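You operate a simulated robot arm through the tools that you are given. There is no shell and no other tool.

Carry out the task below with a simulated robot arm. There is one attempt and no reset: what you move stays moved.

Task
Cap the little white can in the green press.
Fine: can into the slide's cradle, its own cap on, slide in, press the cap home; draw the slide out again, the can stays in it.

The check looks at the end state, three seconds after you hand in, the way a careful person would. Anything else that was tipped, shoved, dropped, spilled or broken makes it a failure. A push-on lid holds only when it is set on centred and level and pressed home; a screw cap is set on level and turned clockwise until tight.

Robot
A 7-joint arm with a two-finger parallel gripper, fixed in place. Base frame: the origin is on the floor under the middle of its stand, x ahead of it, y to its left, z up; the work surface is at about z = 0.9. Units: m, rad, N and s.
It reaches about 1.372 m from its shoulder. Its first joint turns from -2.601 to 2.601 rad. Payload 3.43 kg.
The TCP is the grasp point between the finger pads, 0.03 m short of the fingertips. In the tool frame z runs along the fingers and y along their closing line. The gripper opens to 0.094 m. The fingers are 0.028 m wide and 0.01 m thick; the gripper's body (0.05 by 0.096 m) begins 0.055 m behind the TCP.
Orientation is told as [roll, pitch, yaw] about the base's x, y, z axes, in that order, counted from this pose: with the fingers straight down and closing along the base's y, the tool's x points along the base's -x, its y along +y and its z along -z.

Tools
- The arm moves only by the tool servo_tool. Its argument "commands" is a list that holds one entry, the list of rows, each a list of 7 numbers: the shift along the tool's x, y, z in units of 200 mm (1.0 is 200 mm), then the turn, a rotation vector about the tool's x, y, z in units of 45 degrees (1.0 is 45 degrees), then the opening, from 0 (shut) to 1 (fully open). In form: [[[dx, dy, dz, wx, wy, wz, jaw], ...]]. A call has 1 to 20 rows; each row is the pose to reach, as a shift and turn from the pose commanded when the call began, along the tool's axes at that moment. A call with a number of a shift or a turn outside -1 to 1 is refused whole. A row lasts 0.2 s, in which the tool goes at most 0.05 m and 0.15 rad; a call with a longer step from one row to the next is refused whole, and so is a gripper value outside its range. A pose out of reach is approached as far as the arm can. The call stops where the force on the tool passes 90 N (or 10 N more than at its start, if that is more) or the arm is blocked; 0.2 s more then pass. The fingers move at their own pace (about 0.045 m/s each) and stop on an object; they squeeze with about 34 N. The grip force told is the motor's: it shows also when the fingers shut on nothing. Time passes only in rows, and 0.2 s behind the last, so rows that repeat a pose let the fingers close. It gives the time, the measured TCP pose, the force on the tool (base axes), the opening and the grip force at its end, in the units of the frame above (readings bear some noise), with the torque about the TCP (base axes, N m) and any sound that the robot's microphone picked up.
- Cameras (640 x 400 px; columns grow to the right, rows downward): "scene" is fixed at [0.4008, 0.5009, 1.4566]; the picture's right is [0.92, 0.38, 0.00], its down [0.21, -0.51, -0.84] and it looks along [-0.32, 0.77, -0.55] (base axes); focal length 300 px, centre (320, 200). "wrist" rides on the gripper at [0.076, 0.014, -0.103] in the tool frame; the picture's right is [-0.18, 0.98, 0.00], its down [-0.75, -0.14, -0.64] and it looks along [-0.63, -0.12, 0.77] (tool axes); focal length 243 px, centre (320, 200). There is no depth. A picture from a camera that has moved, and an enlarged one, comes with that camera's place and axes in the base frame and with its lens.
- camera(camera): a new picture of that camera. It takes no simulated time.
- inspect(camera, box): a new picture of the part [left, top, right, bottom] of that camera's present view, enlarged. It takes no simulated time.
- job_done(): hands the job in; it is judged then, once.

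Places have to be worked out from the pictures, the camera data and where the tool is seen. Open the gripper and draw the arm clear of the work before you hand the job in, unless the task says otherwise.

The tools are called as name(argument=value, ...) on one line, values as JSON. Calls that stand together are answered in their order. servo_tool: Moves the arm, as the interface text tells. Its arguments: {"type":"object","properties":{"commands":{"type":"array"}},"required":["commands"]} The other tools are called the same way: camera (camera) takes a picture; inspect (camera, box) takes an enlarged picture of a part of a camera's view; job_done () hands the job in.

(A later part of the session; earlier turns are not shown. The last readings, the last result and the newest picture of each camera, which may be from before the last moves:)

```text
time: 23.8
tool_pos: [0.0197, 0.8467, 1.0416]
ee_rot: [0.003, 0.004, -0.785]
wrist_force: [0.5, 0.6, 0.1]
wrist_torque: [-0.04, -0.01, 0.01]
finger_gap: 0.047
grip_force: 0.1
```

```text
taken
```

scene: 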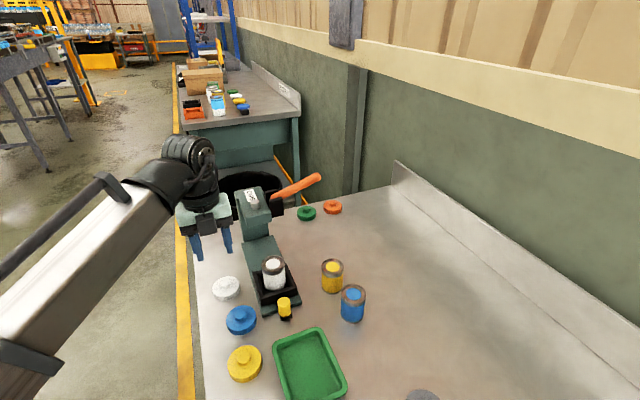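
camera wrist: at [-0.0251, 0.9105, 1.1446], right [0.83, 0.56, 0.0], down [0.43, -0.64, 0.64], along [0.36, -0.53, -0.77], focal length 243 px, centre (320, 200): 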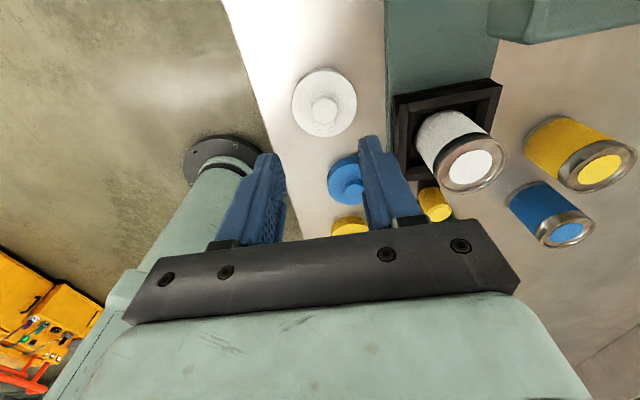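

inspect(camera="wrist", box=[270, 50, 390, 150])

inspect(camera="scene", box=[165, 170, 325, 310])

```text
4.00 times, centred on (330, 100) of wrist
camera zoom: at [-0.0251, 0.9105, 1.1446], right [0.83, 0.56, 0.0], down [0.43, -0.64, 0.64], along [0.36, -0.53, -0.77], focal length 970 px, centre (280, 600)
```

zoom: 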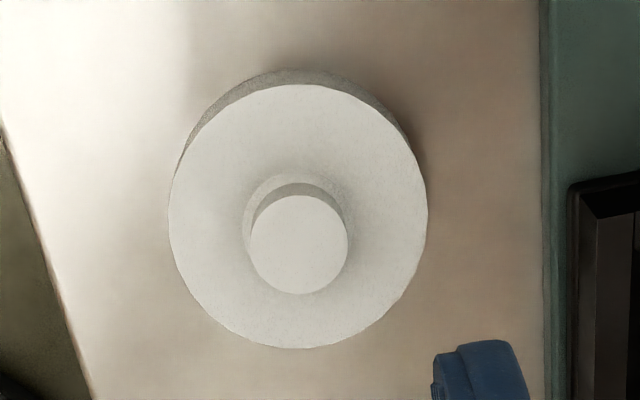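

```text
2.86 times, centred on (245, 240) of scene
camera zoom: at [0.4008, 0.5009, 1.4566], right [0.92, 0.38, 0.0], down [0.21, -0.51, -0.84], along [-0.32, 0.77, -0.55], focal length 856 px, centre (534, 86)
```

zoom: 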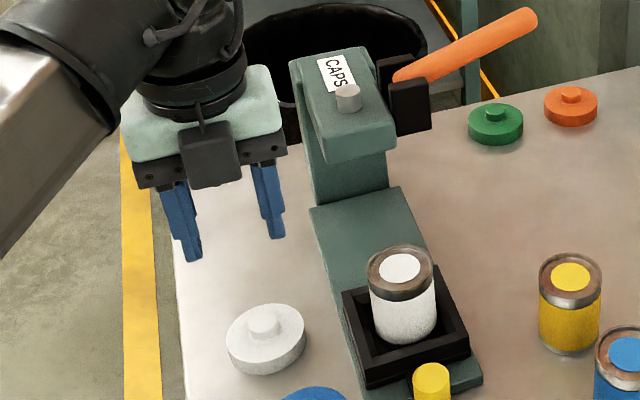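

The cap centre is about 4 mm toward tool +y from the TCP. I'll correct and descend so the fingertips straddle the knob, stopping a few millimetres above the disc.

servo_tool(commands=[[[-0.005, 0.021, 0.05, 0, 0, 0, 0.5], [-0.005, 0.021, 0.12, 0, 0, 0, 0.5], [-0.005, 0.021, 0.2, 0, 0, 0, 0.5], [-0.005, 0.021, 0.28, 0, 0, 0, 0.5], [-0.005, 0.021, 0.36, 0, 0, 0, 0.5], [-0.005, 0.021, 0.42, 0, 0, 0, 0.5], [-0.005, 0.021, 0.46, 0, 0, 0, 0.5], [-0.005, 0.021, 0.46, 0, 0, 0, 0.5]]])

inspect(camera="wrist", box=[240, 80, 400, 220])

inspect(camera="scene", box=[190, 230, 280, 310])

```text
time: 25.6
tool_pos: [0.0242, 0.8492, 0.953]
ee_rot: [0.002, 0.005, -0.784]
wrist_force: [0.4, -0.8, 0.3]
wrist_torque: [0.0, -0.01, -0.01]
finger_gap: 0.0472
grip_force: 0.0
```

```text
2.86 times, centred on (320, 150) of wrist
camera zoom: at [-0.0202, 0.9129, 1.0561], right [0.83, 0.56, 0.0], down [0.43, -0.64, 0.64], along [0.36, -0.53, -0.77], focal length 693 px, centre (320, 343)
```

zoom: 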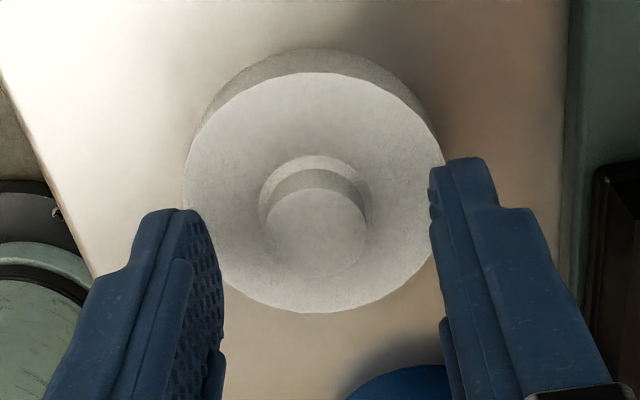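

```text
5.00 times, centred on (235, 270) of scene
camera zoom: at [0.4008, 0.5009, 1.4566], right [0.92, 0.38, 0.0], down [0.21, -0.51, -0.84], along [-0.32, 0.77, -0.55], focal length 1498 px, centre (745, -150)
```

zoom: 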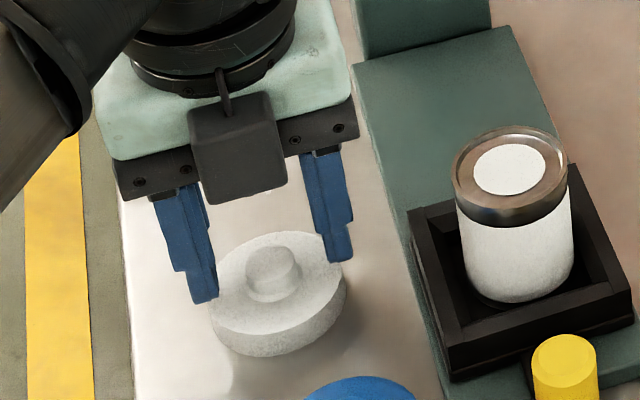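

The knob is centred between the fingertips within 1 mm. I'll lower 7 mm more and close on the knob.

servo_tool(commands=[[[0.003, 0, 0.015, 0, 0, 0, 0.5], [0.003, 0, 0.03, 0, 0, 0, 0.5], [0.003, 0, 0.035, 0, 0, 0, 0.5], [0.003, 0, 0.035, 0, 0, 0, 0.5]]])

inspect(camera="scene", box=[190, 230, 280, 310])

```text
time: 26.6
tool_pos: [0.023, 0.8504, 0.9447]
ee_rot: [0.006, 0.004, -0.786]
wrist_force: [5.5, -0.8, 11.6]
wrist_torque: [-0.1, -0.09, 0.06]
finger_gap: 0.0471
grip_force: 0.0
```

```text
5.00 times, centred on (235, 270) of scene
camera zoom: at [0.4008, 0.5009, 1.4566], right [0.92, 0.38, 0.0], down [0.21, -0.51, -0.84], along [-0.32, 0.77, -0.55], focal length 1498 px, centre (745, -150)
```

zoom: 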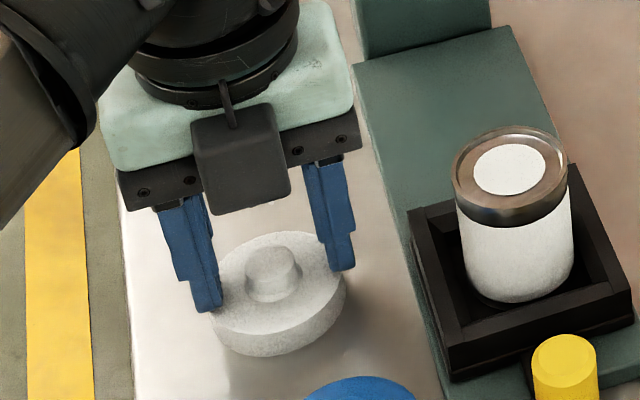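

The fingertips touched the disc (12 N). I'll raise 2.5 mm to relieve it, then close on the knob.

servo_tool(commands=[[[0, 0, -0.013, 0, 0, 0, 0.5], [0, 0, -0.013, 0, 0, 0, 0.5], [0, 0, -0.013, 0, 0, 0, 0.3], [0, 0, -0.013, 0, 0, 0, 0.1], [0, 0, -0.013, 0, 0, 0, 0.1], [0, 0, -0.013, 0, 0, 0, 0.1], [0, 0, -0.013, 0, 0, 0, 0.1], [0, 0, -0.013, 0, 0, 0, 0.1]]])

inspect(camera="wrist", box=[240, 80, 400, 220])

inspect(camera="scene", box=[190, 230, 280, 310])

```text
time: 28.4
tool_pos: [0.0227, 0.8495, 0.9468]
ee_rot: [0.003, 0.003, -0.785]
wrist_force: [-0.4, -0.7, -0.2]
wrist_torque: [-0.03, 0.01, 0.02]
finger_gap: 0.0197
grip_force: 34.5
```

```text
2.86 times, centred on (320, 150) of wrist
camera zoom: at [-0.0211, 0.9135, 1.0504], right [0.83, 0.56, 0.0], down [0.43, -0.64, 0.64], along [0.36, -0.53, -0.77], focal length 693 px, centre (320, 343)
```

zoom: 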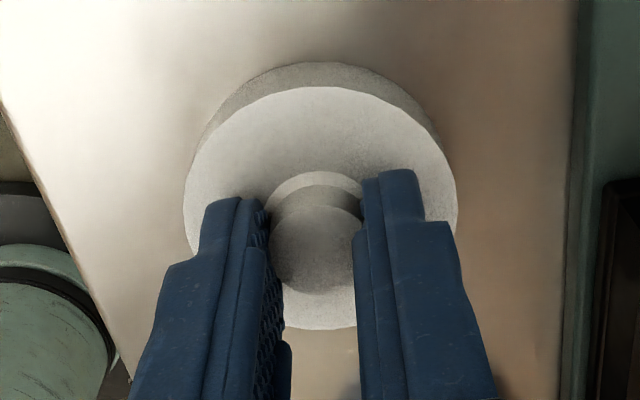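

```text
5.00 times, centred on (235, 270) of scene
camera zoom: at [0.4008, 0.5009, 1.4566], right [0.92, 0.38, 0.0], down [0.21, -0.51, -0.84], along [-0.32, 0.77, -0.55], focal length 1498 px, centre (745, -150)
```

zoom: 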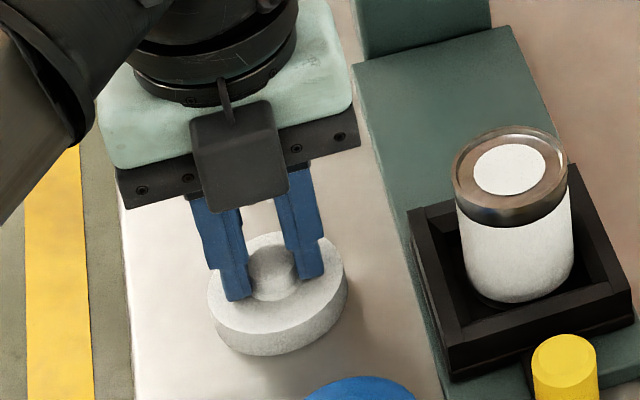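

Knob gripped (gap 0.0197 m, 34 N). I'll lift it a little and check that the cap hangs level.

servo_tool(commands=[[[0, 0, -0.05, 0, 0, 0, 0.1], [0, 0, -0.15, 0, 0, 0, 0.1], [0, 0, -0.28, 0, 0, 0, 0.1], [0, 0, -0.42, 0, 0, 0, 0.1], [0, 0, -0.56, 0, 0, 0, 0.1], [0, 0, -0.68, 0, 0, 0, 0.1], [0, 0, -0.76, 0, 0, 0, 0.1], [0, 0, -0.76, 0, 0, 0, 0.1]]])

inspect(camera="wrist", box=[240, 80, 400, 220])

inspect(camera="scene", box=[165, 150, 325, 310])

```text
time: 30.2
tool_pos: [0.0247, 0.8499, 1.0998]
ee_rot: [0.003, 0.003, -0.785]
wrist_force: [0.3, -0.3, -0.5]
wrist_torque: [0.0, 0.0, 0.0]
finger_gap: 0.02
grip_force: 34.0
```

```text
2.86 times, centred on (320, 150) of wrist
camera zoom: at [-0.0186, 0.9131, 1.2033], right [0.83, 0.56, 0.0], down [0.43, -0.64, 0.64], along [0.36, -0.53, -0.77], focal length 693 px, centre (320, 343)
```

zoom: 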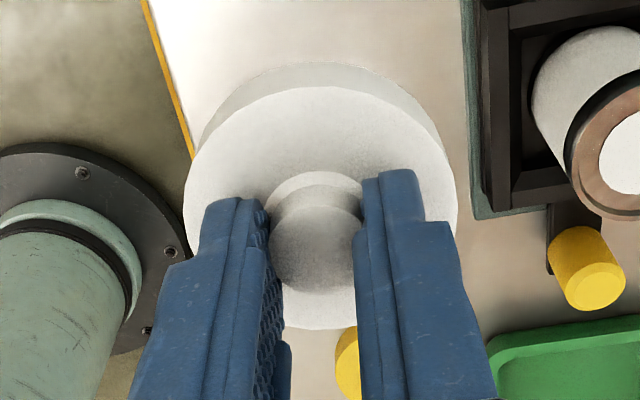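

```text
2.50 times, centred on (245, 230) of scene
camera zoom: at [0.4008, 0.5009, 1.4566], right [0.92, 0.38, 0.0], down [0.21, -0.51, -0.84], along [-0.32, 0.77, -0.55], focal length 749 px, centre (508, 125)
```

zoom: 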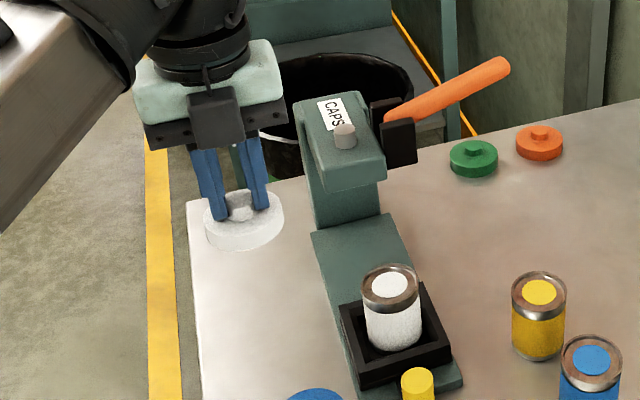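

The cap is held level and unchanged in the grip. I'll carry it over the can and lower to TCP z ≈ 1.065, about 3–4 cm above seating.

servo_tool(commands=[[[-0.031, 0.073, 0, 0, 0, 0, 0.1], [-0.062, 0.147, 0, 0, 0, 0, 0.1], [-0.092, 0.22, 0, 0, 0, 0, 0.1], [-0.123, 0.294, 0, 0, 0, 0, 0.1], [-0.153, 0.367, 0, 0, 0, 0, 0.1], [-0.184, 0.44, 0, 0, 0, 0, 0.1], [-0.214, 0.514, 0.0, 0, 0, 0, 0.1], [-0.214, 0.514, 0.06, 0, 0, 0, 0.1], [-0.214, 0.514, 0.12, 0, 0, 0, 0.1], [-0.214, 0.514, 0.16, 0, 0, 0, 0.1], [-0.214, 0.514, 0.16, 0, 0, 0, 0.1], [-0.214, 0.514, 0.16, 0, 0, 0, 0.1]]])

camera(camera="wrist")

inspect(camera="scene", box=[235, 200, 325, 300])

```text
time: 32.8
tool_pos: [0.1255, 0.8912, 1.067]
ee_rot: [0.003, 0.003, -0.784]
wrist_force: [0.0, 0.3, -0.9]
wrist_torque: [0.0, 0.0, 0.03]
finger_gap: 0.0203
grip_force: 33.8
```

```text
taken
camera wrist: at [0.0817, 0.9549, 1.1704], right [0.83, 0.56, 0.0], down [0.43, -0.64, 0.64], along [0.36, -0.53, -0.77], focal length 243 px, centre (320, 200)
```

wrist: 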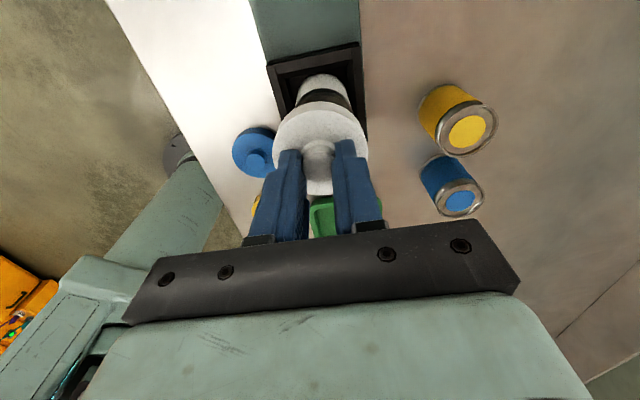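

```text
4.00 times, centred on (280, 250) of scene
camera zoom: at [0.4008, 0.5009, 1.4566], right [0.92, 0.38, 0.0], down [0.21, -0.51, -0.84], along [-0.32, 0.77, -0.55], focal length 1198 px, centre (480, 0)
```

zoom: 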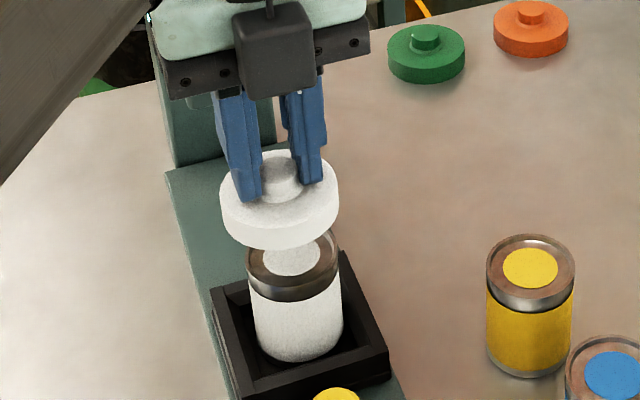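

I'll zoom in both views to compare the cap's axis with the can's.

inspect(camera="wrist", box=[250, 30, 390, 150])

inspect(camera="scene", box=[245, 230, 315, 300])

```text
3.33 times, centred on (320, 90) of wrist
camera zoom: at [0.0817, 0.9549, 1.1704], right [0.83, 0.56, 0.0], down [0.43, -0.64, 0.64], along [0.36, -0.53, -0.77], focal length 809 px, centre (320, 567)
```

zoom: 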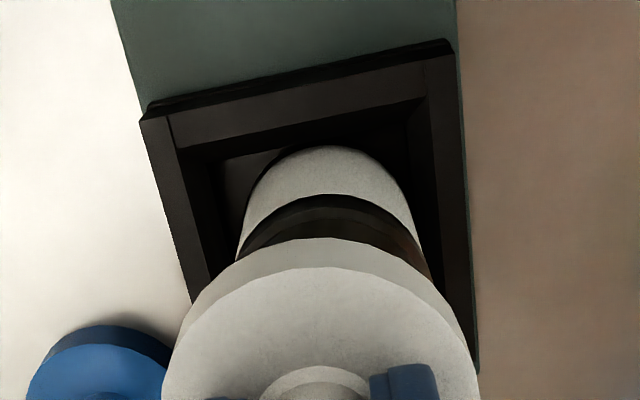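

```text
5.71 times, centred on (280, 265) of scene
camera zoom: at [0.4008, 0.5009, 1.4566], right [0.92, 0.38, 0.0], down [0.21, -0.51, -0.84], along [-0.32, 0.77, -0.55], focal length 1712 px, centre (549, -171)
```

zoom: 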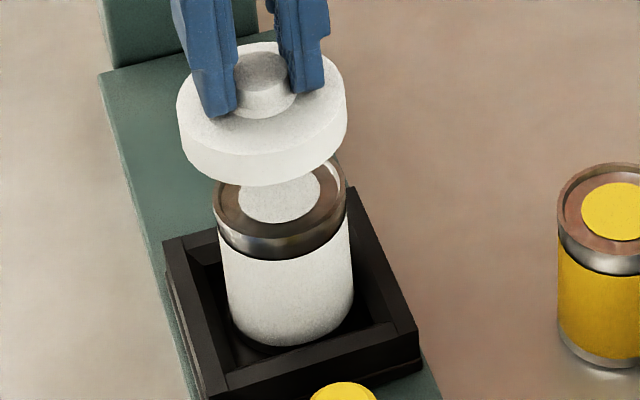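

Both views say the cap should go about 2 mm toward tool +y; the fore-aft offset is uncertain. I'll shift 2 mm and lower to just above the rim (few mm gap), where parallax no longer matters.

servo_tool(commands=[[[0, 0.01, 0.0, 0, 0, 0, 0.1], [0, 0.01, 0.04, 0, 0, 0, 0.1], [0, 0.01, 0.08, 0, 0, 0, 0.1], [0, 0.01, 0.12, 0, 0, 0, 0.1], [0, 0.01, 0.14, 0, 0, 0, 0.1], [0, 0.01, 0.15, 0, 0, 0, 0.1], [0, 0.01, 0.15, 0, 0, 0, 0.1]]])

inspect(camera="wrist", box=[250, 30, 390, 150])

inspect(camera="scene", box=[245, 230, 315, 300])

```text
time: 34.4
tool_pos: [0.1288, 0.8931, 1.0375]
ee_rot: [0.003, 0.004, -0.785]
wrist_force: [-0.1, 0.1, -0.2]
wrist_torque: [0.01, 0.0, 0.0]
finger_gap: 0.0202
grip_force: 34.4
```

```text
3.33 times, centred on (320, 90) of wrist
camera zoom: at [0.0842, 0.9575, 1.1405], right [0.83, 0.56, 0.0], down [0.43, -0.64, 0.64], along [0.36, -0.53, -0.77], focal length 809 px, centre (320, 567)
```

zoom: 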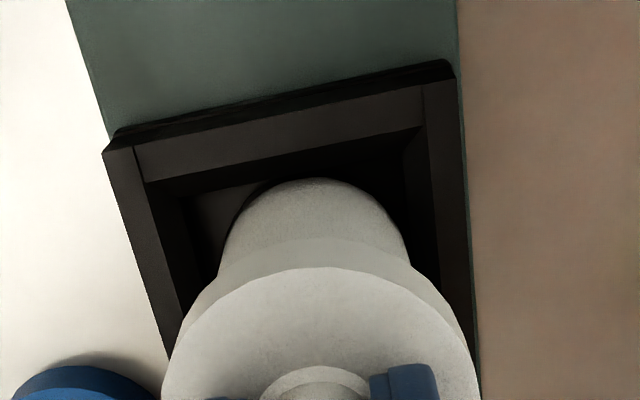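

```text
5.71 times, centred on (280, 265) of scene
camera zoom: at [0.4008, 0.5009, 1.4566], right [0.92, 0.38, 0.0], down [0.21, -0.51, -0.84], along [-0.32, 0.77, -0.55], focal length 1712 px, centre (549, -171)
```

zoom: 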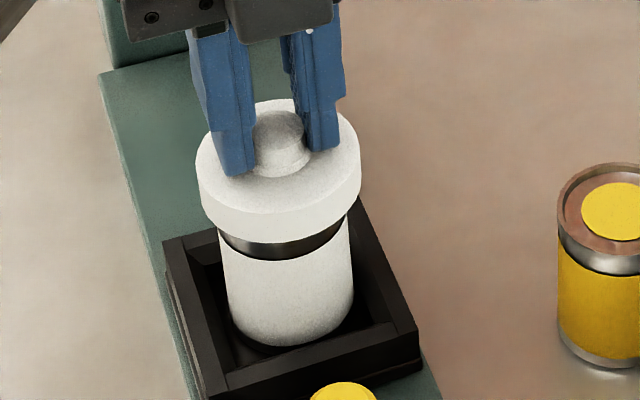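

To settle the gap and fore-aft offset I need the can's exact height; I'll zoom on the identical yellow can and on the cap/can joint.

inspect(camera="scene", box=[312, 250, 352, 300])

inspect(camera="scene", box=[254, 240, 304, 290])

inspect(camera="wrist", box=[270, 70, 370, 150])

```text
8.00 times, centred on (332, 275) of scene
camera zoom: at [0.4008, 0.5009, 1.4566], right [0.92, 0.38, 0.0], down [0.21, -0.51, -0.84], along [-0.32, 0.77, -0.55], focal length 2396 px, centre (224, -400)
```

zoom: 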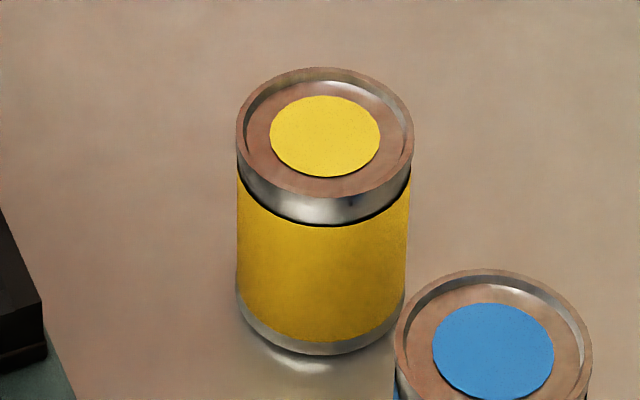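

```text
8.00 times, centred on (279, 265) of scene
camera zoom: at [0.4008, 0.5009, 1.4566], right [0.92, 0.38, 0.0], down [0.21, -0.51, -0.84], along [-0.32, 0.77, -0.55], focal length 2396 px, centre (648, -320)
```

zoom: 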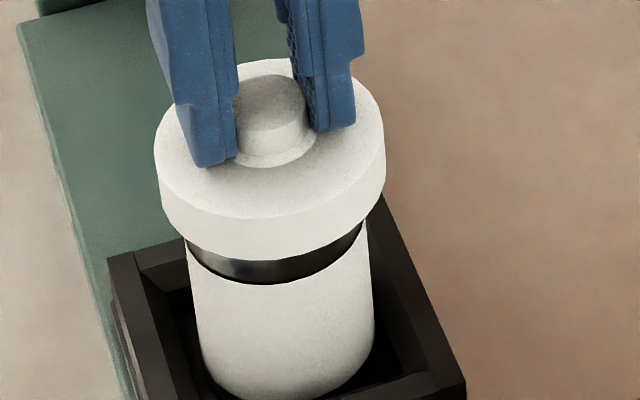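

```text
5.00 times, centred on (320, 110) of wrist
camera zoom: at [0.0842, 0.9575, 1.1405], right [0.83, 0.56, 0.0], down [0.43, -0.64, 0.64], along [0.36, -0.53, -0.77], focal length 1213 px, centre (320, 650)
```

zoom: 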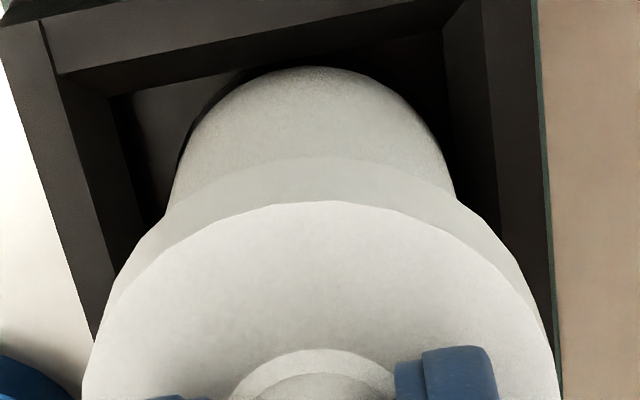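

Can height works out to ≈0.0645 m, so its rim is near z = 0.985 and the cap bottom is ≈5 mm above it. Lateral mismatch is about 1.2 mm in tool y; I'll correct that and lower 4 mm.

servo_tool(commands=[[[0, -0.006, 0.0, 0, 0, 0, 0.1], [0, -0.006, 0.01, 0, 0, 0, 0.1], [0, -0.006, 0.02, 0, 0, 0, 0.1], [0, -0.006, 0.02, 0, 0, 0, 0.1]]])

inspect(camera="scene", box=[254, 240, 304, 290])

inspect(camera="wrist", box=[270, 70, 370, 150])

```text
time: 35.4
tool_pos: [0.128, 0.8926, 1.0342]
ee_rot: [0.004, 0.003, -0.785]
wrist_force: [0.2, -0.6, -0.5]
wrist_torque: [0.01, -0.04, -0.02]
finger_gap: 0.02
grip_force: 34.0
```

```text
8.00 times, centred on (279, 265) of scene
camera zoom: at [0.4008, 0.5009, 1.4566], right [0.92, 0.38, 0.0], down [0.21, -0.51, -0.84], along [-0.32, 0.77, -0.55], focal length 2396 px, centre (648, -320)
```

zoom: 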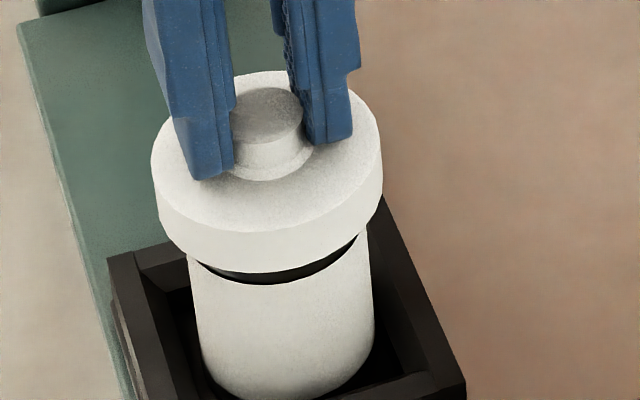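

```text
5.00 times, centred on (320, 110) of wrist
camera zoom: at [0.0838, 0.956, 1.1372], right [0.83, 0.56, 0.0], down [0.43, -0.64, 0.64], along [0.36, -0.53, -0.77], focal length 1213 px, centre (320, 650)
```

zoom: 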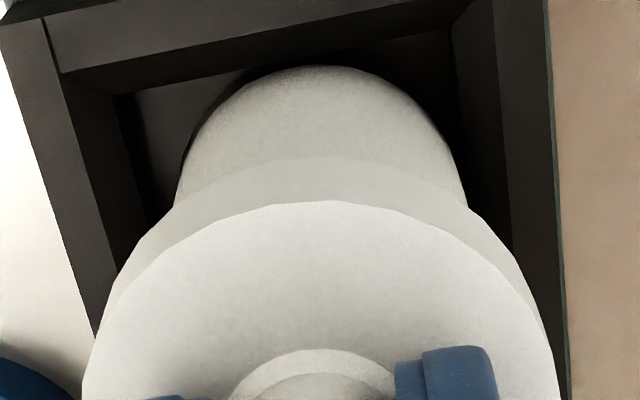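

The two views disagree by a millimetre or so in the lateral direction; I'll zoom further to measure edges precisely before contact.

inspect(camera="scene", box=[264, 252, 296, 280])

inspect(camera="wrist", box=[275, 75, 375, 135])

```text
14.29 times, centred on (280, 266) of scene
camera zoom: at [0.4008, 0.5009, 1.4566], right [0.92, 0.38, 0.0], down [0.21, -0.51, -0.84], along [-0.32, 0.77, -0.55], focal length 4279 px, centre (891, -743)
```

zoom: 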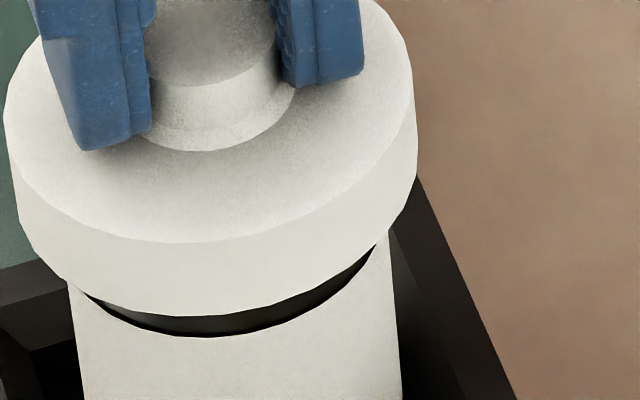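

```text
6.40 times, centred on (325, 105) of wrist
camera zoom: at [0.0838, 0.956, 1.1372], right [0.83, 0.56, 0.0], down [0.43, -0.64, 0.64], along [0.36, -0.53, -0.77], focal length 1553 px, centre (288, 808)
```

zoom: 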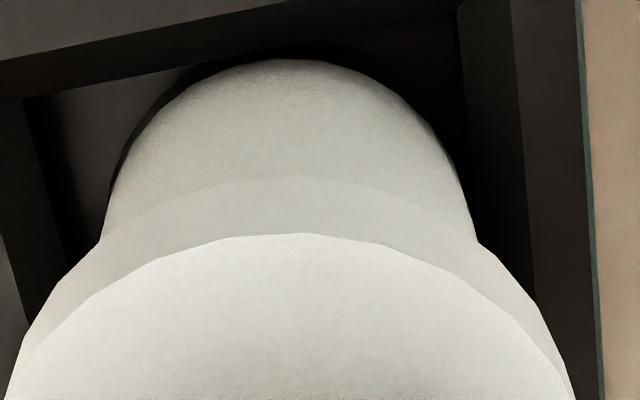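

Careful edge measurement shows the cap and can are aligned laterally to about 0.3 mm, with the cap maybe 1 mm short along tool +x. I'll nudge 1 mm and lower in small steps.

servo_tool(commands=[[[0.005, 0, 0.0, 0, 0, 0, 0.1], [0.005, 0, 0.008, 0, 0, 0, 0.1], [0.005, 0, 0.016, 0, 0, 0, 0.1], [0.005, 0, 0.016, 0, 0, 0, 0.1]]])

```text
time: 36.4
tool_pos: [0.1273, 0.8935, 1.0304]
ee_rot: [0.003, 0.002, -0.787]
wrist_force: [-0.4, -0.4, 0.3]
wrist_torque: [-0.03, 0.02, 0.01]
finger_gap: 0.0201
grip_force: 33.5
```

No contact yet at z ≈ 1.030. I'll lower another 3 mm.

servo_tool(commands=[[[0, 0, 0.008, 0, 0, 0, 0.1], [0, 0, 0.015, 0, 0, 0, 0.1], [0, 0, 0.015, 0, 0, 0, 0.1]]])

inspect(camera="scene", box=[264, 252, 296, 280])

```text
time: 37.2
tool_pos: [0.1255, 0.8938, 1.0258]
ee_rot: [0.005, 0.005, -0.786]
wrist_force: [-0.5, -0.4, 1.1]
wrist_torque: [-0.03, 0.04, 0.01]
finger_gap: 0.0201
grip_force: 34.2
```

```text
14.29 times, centred on (280, 266) of scene
camera zoom: at [0.4008, 0.5009, 1.4566], right [0.92, 0.38, 0.0], down [0.21, -0.51, -0.84], along [-0.32, 0.77, -0.55], focal length 4279 px, centre (891, -743)
```

zoom: 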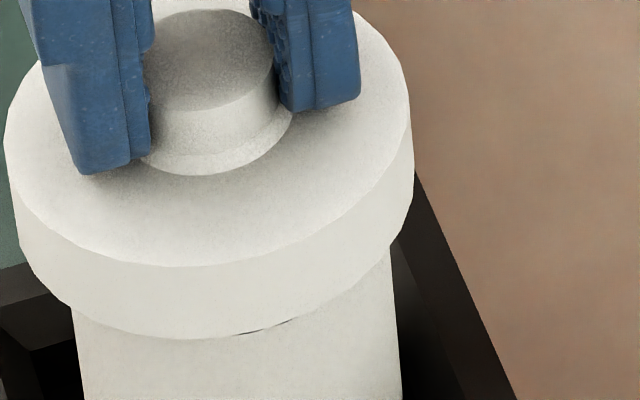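

Almost no force at z ≈ 1.026, and the skirt is going over the rim. I'll continue lowering gently.

servo_tool(commands=[[[0, 0, 0.008, 0, 0, 0, 0.1], [0, 0, 0.015, 0, 0, 0, 0.1], [0, 0, 0.015, 0, 0, 0, 0.1]]])

inspect(camera="scene", box=[254, 240, 304, 290])

```text
time: 38.0
tool_pos: [0.1253, 0.8937, 1.0247]
ee_rot: [0.005, 0.004, -0.784]
wrist_force: [-0.4, 0.4, 6.5]
wrist_torque: [0.04, 0.0, 0.0]
finger_gap: 0.0201
grip_force: 34.0
```

```text
8.00 times, centred on (279, 265) of scene
camera zoom: at [0.4008, 0.5009, 1.4566], right [0.92, 0.38, 0.0], down [0.21, -0.51, -0.84], along [-0.32, 0.77, -0.55], focal length 2396 px, centre (648, -320)
```

zoom: 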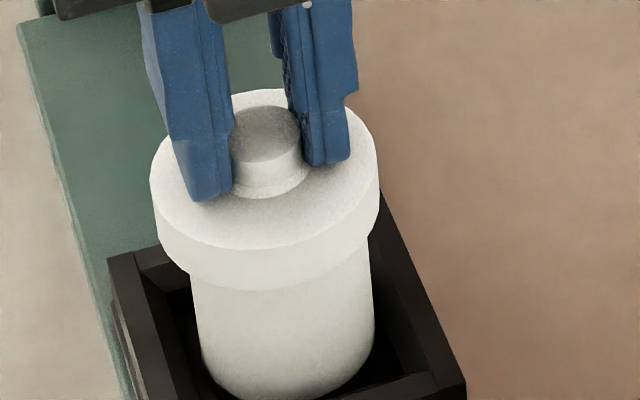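

Contact now reads 6.5 N, centred (torque near zero), so the cap is sitting square on the can. I'll ease slightly, open the jaws, and go straight up.

servo_tool(commands=[[[0, 0, -0.004, 0, 0, 0, 0.1], [0, 0, -0.004, 0, 0, 0, 0.3], [0, 0, -0.004, 0, 0, 0, 0.5], [0, 0, -0.004, 0, 0, 0, 0.5], [0, 0, -0.004, 0, 0, 0, 0.5], [0, 0, -0.06, 0, 0, 0, 0.5], [0, 0, -0.14, 0, 0, 0, 0.5], [0, 0, -0.24, 0, 0, 0, 0.5], [0, 0, -0.34, 0, 0, 0, 0.5], [0, 0, -0.4, 0, 0, 0, 0.5], [0, 0, -0.4, 0, 0, 0, 0.5]]])

inspect(camera="scene", box=[254, 240, 304, 290])

inspect(camera="wrist", box=[230, 20, 410, 160])

inspect(camera="scene", box=[220, 170, 340, 310])

```text
time: 40.4
tool_pos: [0.1262, 0.8932, 1.1038]
ee_rot: [0.004, 0.005, -0.788]
wrist_force: [-0.2, -0.3, 0.2]
wrist_torque: [0.01, -0.03, 0.01]
finger_gap: 0.0467
grip_force: 0.0
```

```text
8.00 times, centred on (279, 265) of scene
camera zoom: at [0.4008, 0.5009, 1.4566], right [0.92, 0.38, 0.0], down [0.21, -0.51, -0.84], along [-0.32, 0.77, -0.55], focal length 2396 px, centre (648, -320)
```

zoom: 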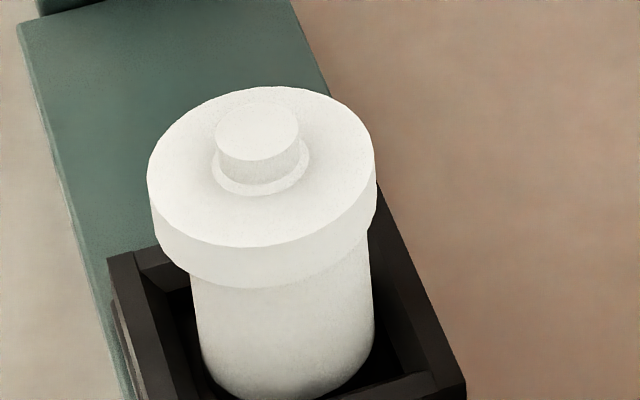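

```text
2.86 times, centred on (320, 90) of wrist
camera zoom: at [0.0818, 0.9578, 1.2064], right [0.83, 0.56, 0.0], down [0.43, -0.64, 0.64], along [0.36, -0.53, -0.77], focal length 693 px, centre (320, 514)
```

zoom: 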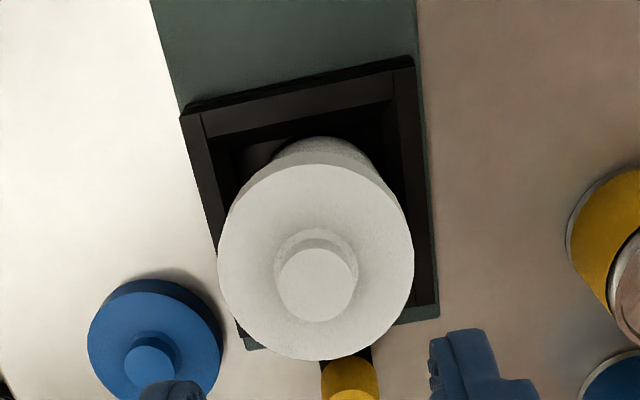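

```text
2.86 times, centred on (280, 240) of scene
camera zoom: at [0.4008, 0.5009, 1.4566], right [0.92, 0.38, 0.0], down [0.21, -0.51, -0.84], along [-0.32, 0.77, -0.55], focal length 856 px, centre (434, 86)
```

zoom: 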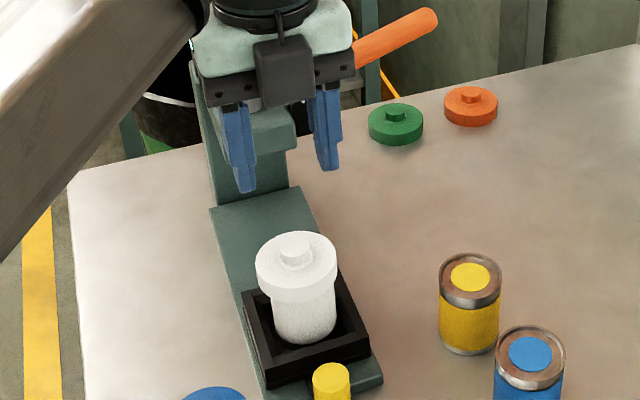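

The cap sits level and centred on the can. Next I'll back the arm out in front of the press and start turning the tool 90° so that it can push and later pull the slide's yellow knob.

servo_tool(commands=[[[-0.1, 0, -0.05, 0, 0, 0, 0.5], [-0.2, 0, -0.1, 0, 0, -0.15, 0.5], [-0.3, 0, -0.1, 0, 0, -0.3, 0.5], [-0.4, 0, -0.1, 0, 0, -0.45, 0.5], [-0.5, 0, -0.1, 0, 0, -0.6, 0.5], [-0.6, 0, -0.1, 0, 0, -0.75, 0.5], [-0.7, 0, -0.1, 0, 0, -0.9, 0.5], [-0.75, 0, -0.1, 0, 0, -1, 0.5], [-0.75, 0, -0.1, 0, 0, -1, 0.5]]])

servo_tool(commands=[[[0, 0, 0, 0, 0, -0.15, 0.5], [0, 0, 0, 0, 0, -0.3, 0.5], [0, 0, 0, 0, 0, -0.45, 0.5], [0, 0, 0, 0, 0, -0.6, 0.5], [0, 0, 0, 0, 0, -0.75, 0.5], [0, 0, 0, 0, 0, -0.9, 0.5], [0, 0, 0, 0, 0, -1, 0.5], [0, 0, 0, 0, 0, -1, 0.5]]])

camera(camera="wrist")

camera(camera="scene")

```text
time: 42.4
tool_pos: [0.2338, 0.7862, 1.1258]
ee_rot: [0.006, 0.001, 0.003]
wrist_force: [-0.1, 0.1, 0.4]
wrist_torque: [0.01, -0.02, 0.0]
finger_gap: 0.0471
grip_force: 0.0
```

```text
time: 44.2
tool_pos: [0.2312, 0.7864, 1.1233]
ee_rot: [0.004, -0.004, 0.787]
wrist_force: [0.2, 0.9, -0.6]
wrist_torque: [-0.03, 0.02, -0.02]
finger_gap: 0.0473
grip_force: 0.0
```

```text
taken
camera wrist: at [0.1682, 0.7423, 1.2266], right [-0.57, 0.82, 0.0], down [0.63, 0.43, 0.64], along [0.53, 0.37, -0.76], focal length 243 px, centre (320, 200)
```

wrist: 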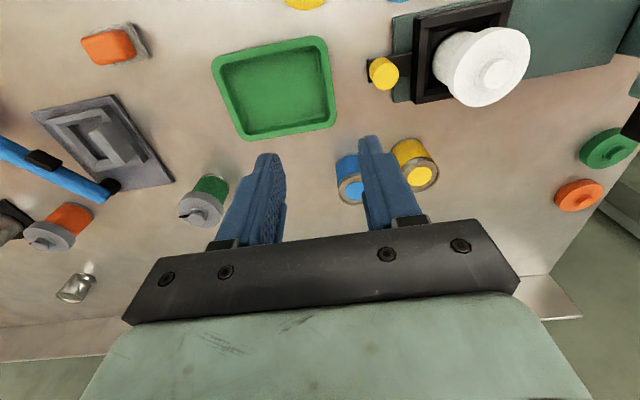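

```text
taken
```

scene: 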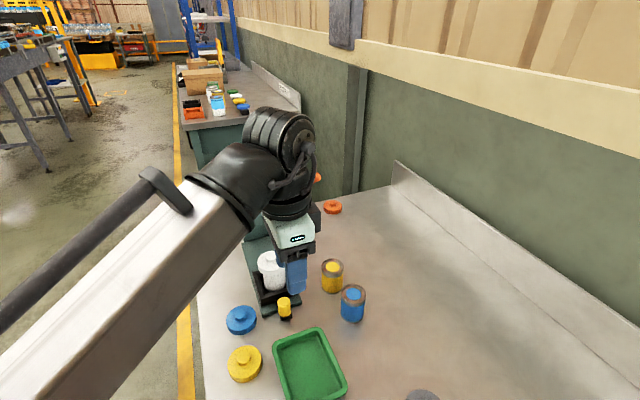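

Rotation worked; this view looks across the slide from its left side. I'll zoom on the knob, slide and tray edge to plan the push.

inspect(camera="wrist", box=[300, 0, 540, 140])

inspect(camera="scene", box=[255, 280, 315, 340])

```text
2.67 times, centred on (420, 70) of wrist
camera zoom: at [0.1682, 0.7423, 1.2266], right [-0.57, 0.82, 0.0], down [0.63, 0.43, 0.64], along [0.53, 0.37, -0.76], focal length 647 px, centre (53, 547)
```

zoom: 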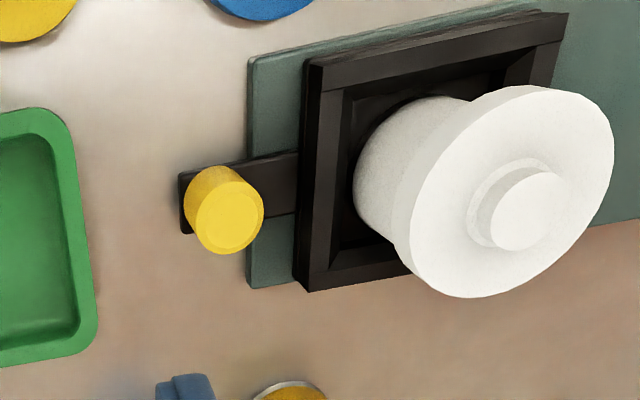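

```text
6.67 times, centred on (285, 310) of scene
camera zoom: at [0.4008, 0.5009, 1.4566], right [0.92, 0.38, 0.0], down [0.21, -0.51, -0.84], along [-0.32, 0.77, -0.55], focal length 1997 px, centre (553, -533)
```

zoom: 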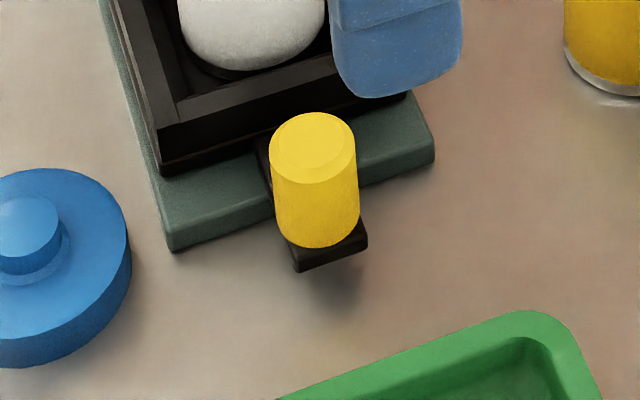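

Knob top is at about (0.183, 0.834, 0.953), directly in line with the tool's closing axis, with 4 cm free between knob and tray. I'll close the fingers and descend in that gap, outside the knob.

servo_tool(commands=[[[0, 0.05, 0.0, 0, 0, 0, 0.3], [0, 0.1, 0.0, 0, 0, 0, 0.1], [0, 0.15, 0.05, 0, 0, 0, 0.0], [0, 0.15, 0.15, 0, 0, 0, 0.0], [0, 0.15, 0.27, 0, 0, 0, 0.0], [0, 0.15, 0.4, 0, 0, 0, 0.0], [0, 0.15, 0.5, 0, 0, 0, 0.0], [0, 0.15, 0.6, 0, 0, 0, 0.0], [0, 0.15, 0.6, 0, 0, 0, 0.0]]])

camera(camera="wrist")

inspect(camera="scene", box=[220, 200, 360, 350])

```text
time: 46.2
tool_pos: [0.2107, 0.8107, 1.0019]
ee_rot: [0.006, -0.004, 0.786]
wrist_force: [0.4, 0.1, 0.5]
wrist_torque: [-0.01, 0.01, 0.01]
finger_gap: 0.0
grip_force: 33.4
```

```text
taken
camera wrist: at [0.1468, 0.7667, 1.1053], right [-0.56, 0.83, 0.0], down [0.63, 0.43, 0.64], along [0.53, 0.37, -0.76], focal length 243 px, centre (320, 200)
```

wrist: 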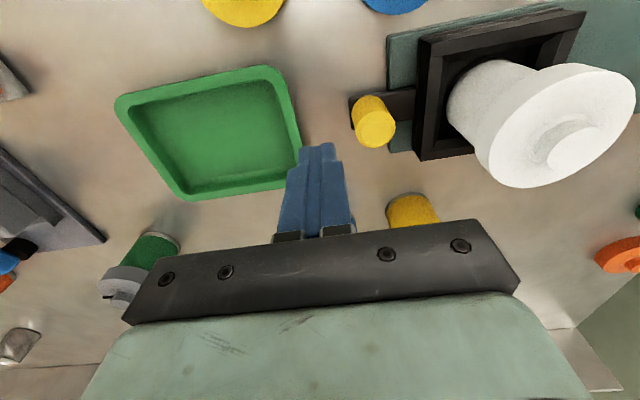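

```text
2.67 times, centred on (290, 275) of scene
camera zoom: at [0.4008, 0.5009, 1.4566], right [0.92, 0.38, 0.0], down [0.21, -0.51, -0.84], along [-0.32, 0.77, -0.55], focal length 799 px, centre (400, 0)
```

zoom: 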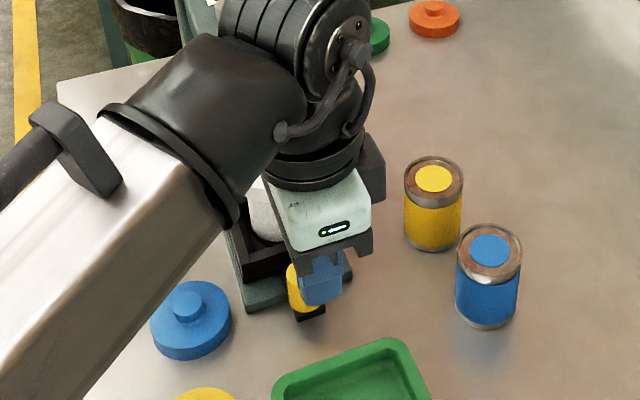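

The fingers look slightly to the right of the knob's line; I'll zoom to measure that offset before descending further.

inspect(camera="wrist", box=[270, 70, 430, 190])

inspect(camera="scene", box=[255, 270, 315, 330])

```text
3.33 times, centred on (350, 130) of wrist
camera zoom: at [0.1468, 0.7667, 1.1053], right [-0.56, 0.83, 0.0], down [0.63, 0.43, 0.64], along [0.53, 0.37, -0.76], focal length 809 px, centre (220, 433)
```

zoom: 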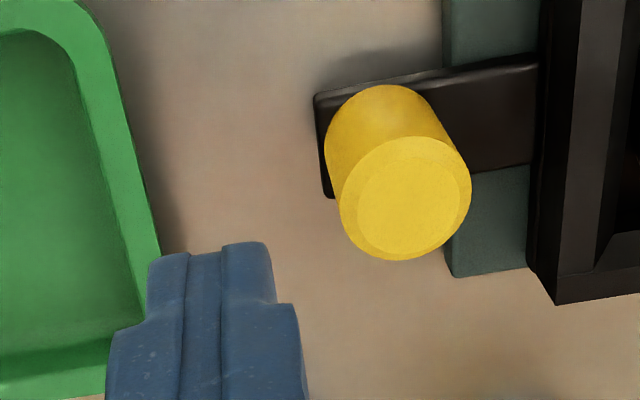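

```text
6.67 times, centred on (285, 300) of scene
camera zoom: at [0.4008, 0.5009, 1.4566], right [0.92, 0.38, 0.0], down [0.21, -0.51, -0.84], along [-0.32, 0.77, -0.55], focal length 1997 px, centre (553, -467)
```

zoom: 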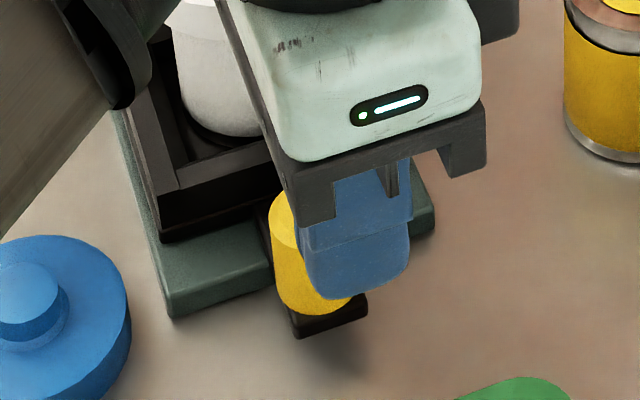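

The knob is about 3 mm toward tool +x and its outer face ≈14 mm ahead of the fingers; the tray edge is ≈9 mm behind. I'll correct and descend to fingertip height 0.935.

servo_tool(commands=[[[0.015, 0.01, 0.03, 0, 0, 0, 0.0], [0.015, 0.01, 0.08, 0, 0, 0, 0.0], [0.015, 0.01, 0.13, 0, 0, 0, 0.0], [0.015, 0.01, 0.17, 0, 0, 0, 0.0], [0.015, 0.01, 0.185, 0, 0, 0, 0.0], [0.015, 0.01, 0.185, 0, 0, 0, 0.0]]])

inspect(camera="wrist", box=[250, 60, 450, 200])

inspect(camera="scene", box=[240, 250, 330, 340])

```text
time: 47.6
tool_pos: [0.2074, 0.8094, 0.9667]
ee_rot: [0.003, -0.004, 0.785]
wrist_force: [0.3, 0.7, -0.1]
wrist_torque: [0.01, -0.02, -0.01]
finger_gap: 0.0001
grip_force: 33.1
```

```text
2.86 times, centred on (350, 130) of wrist
camera zoom: at [0.1426, 0.7647, 1.0689], right [-0.56, 0.83, 0.0], down [0.63, 0.43, 0.64], along [0.53, 0.37, -0.76], focal length 693 px, centre (234, 400)
```

zoom: 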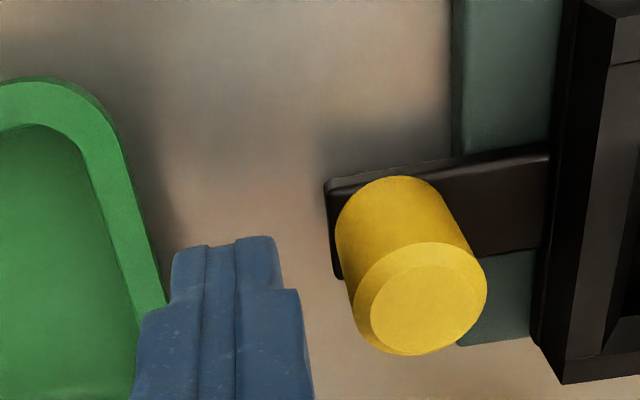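

```text
4.44 times, centred on (285, 295) of scene
camera zoom: at [0.4008, 0.5009, 1.4566], right [0.92, 0.38, 0.0], down [0.21, -0.51, -0.84], along [-0.32, 0.77, -0.55], focal length 1331 px, centre (476, -222)
```

zoom: 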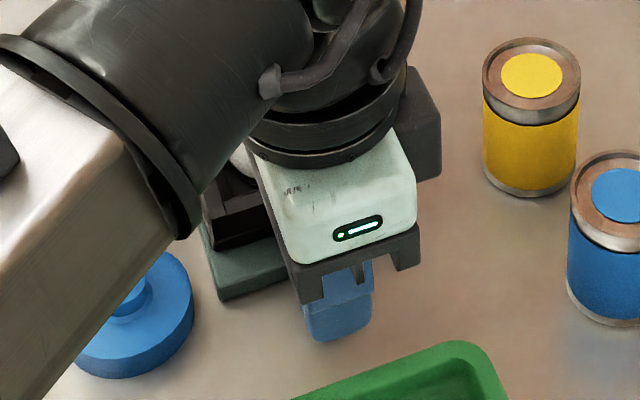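

Aligned with the knob. I'll start pushing slowly: the first 20 mm closes the gap and begins the slide's motion; then I read the force.

servo_tool(commands=[[[0, 0.025, 0, 0, 0, 0, 0.0], [0, 0.05, 0, 0, 0, 0, 0.0], [0, 0.07, 0, 0, 0, 0, 0.0], [0, 0.085, 0, 0, 0, 0, 0.0], [0, 0.1, 0, 0, 0, 0, 0.0], [0, 0.115, 0, 0, 0, 0, 0.0], [0, 0.13, 0, 0, 0, 0, 0.0]]])

inspect(camera="wrist", box=[250, 30, 530, 200])

```text
time: 49.2
tool_pos: [0.1904, 0.8272, 0.9664]
ee_rot: [0.004, -0.004, 0.785]
wrist_force: [1.0, -0.7, 1.0]
wrist_torque: [-0.02, -0.05, 0.05]
finger_gap: 0.0
grip_force: 33.4
```

```text
2.29 times, centred on (390, 115) of wrist
camera zoom: at [0.1252, 0.7829, 1.0697], right [-0.56, 0.83, 0.0], down [0.63, 0.43, 0.64], along [0.53, 0.37, -0.77], focal length 555 px, centre (160, 394)
```

zoom: 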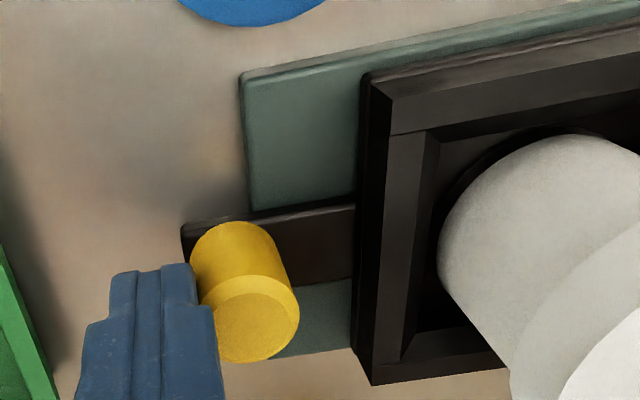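

The slide moves freely (≈1 N). I'll push another 9 cm at an even, gentle pace.

servo_tool(commands=[[[0, 0.02, 0, 0, 0, 0, 0.0], [0, 0.05, 0, 0, 0, 0, 0.0], [0, 0.085, 0, 0, 0, 0, 0.0], [0, 0.12, 0, 0, 0, 0, 0.0], [0, 0.155, 0, 0, 0, 0, 0.0], [0, 0.19, 0, 0, 0, 0, 0.0], [0, 0.225, 0, 0, 0, 0, 0.0], [0, 0.26, 0, 0, 0, 0, 0.0], [0, 0.295, 0, 0, 0, 0, 0.0], [0, 0.33, 0, 0, 0, 0, 0.0], [0, 0.365, 0, 0, 0, 0, 0.0], [0, 0.4, 0, 0, 0, 0, 0.0], [0, 0.425, 0, 0, 0, 0, 0.0], [0, 0.445, 0, 0, 0, 0, 0.0], [0, 0.45, 0, 0, 0, 0, 0.0]]])

camera(camera="wrist")

inspect(camera="scene", box=[200, 160, 340, 310])

```text
time: 52.4
tool_pos: [0.1255, 0.89, 0.9664]
ee_rot: [0.005, -0.002, 0.786]
wrist_force: [0.9, -1.6, -1.4]
wrist_torque: [-0.02, -0.05, -0.04]
finger_gap: 0.0
grip_force: 32.3
```

```text
taken
camera wrist: at [0.0613, 0.8463, 1.0704], right [-0.56, 0.83, 0.0], down [0.63, 0.43, 0.64], along [0.53, 0.37, -0.76], focal length 243 px, centre (320, 200)
```

wrist: 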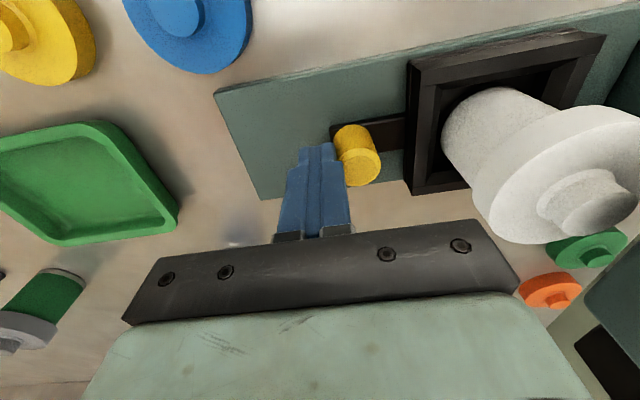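

```text
2.67 times, centred on (270, 235) of scene
camera zoom: at [0.4008, 0.5009, 1.4566], right [0.92, 0.38, 0.0], down [0.21, -0.51, -0.84], along [-0.32, 0.77, -0.55], focal length 799 px, centre (453, 107)
```

zoom: 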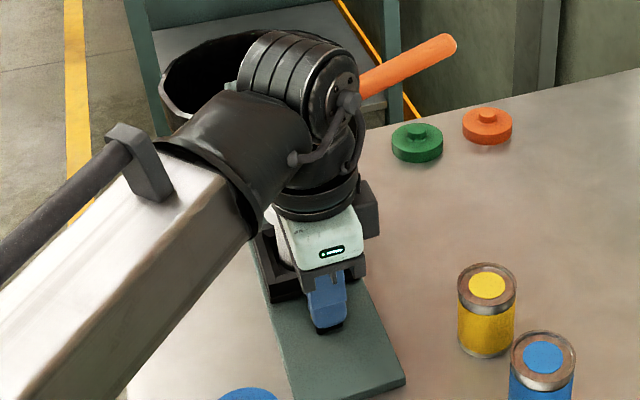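

About 3 cm remain. Before the cap goes under the head, I'll check clearance between the cap's knob and the head's underside.

inspect(camera="wrist", box=[430, 40, 640, 400])

inspect(camera="wrist", box=[500, 180, 640, 320])

```text
1.11 times, centred on (535, 220) of wrist
camera zoom: at [0.0613, 0.8463, 1.0704], right [-0.56, 0.83, 0.0], down [0.63, 0.43, 0.64], along [0.53, 0.37, -0.76], focal length 270 px, centre (81, 178)
```

zoom: 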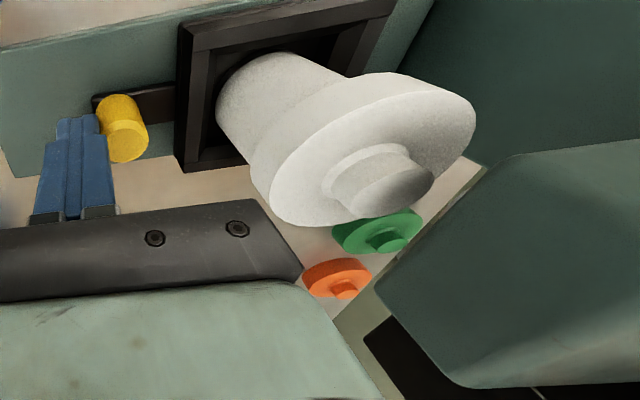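

```text
2.86 times, centred on (570, 250) of wrist
camera zoom: at [0.0613, 0.8463, 1.0704], right [-0.56, 0.83, 0.0], down [0.63, 0.43, 0.64], along [0.53, 0.37, -0.76], focal length 693 px, centre (-394, 57)
```

zoom: 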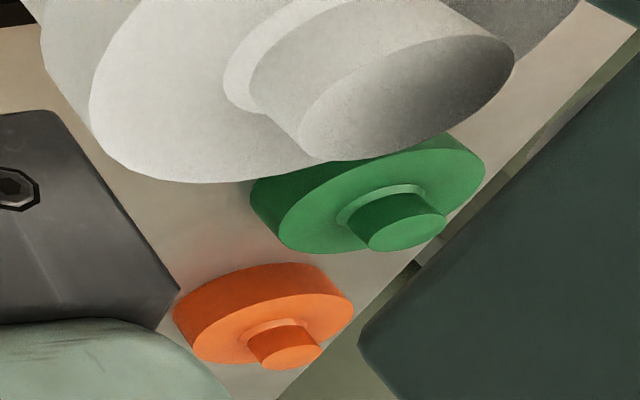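

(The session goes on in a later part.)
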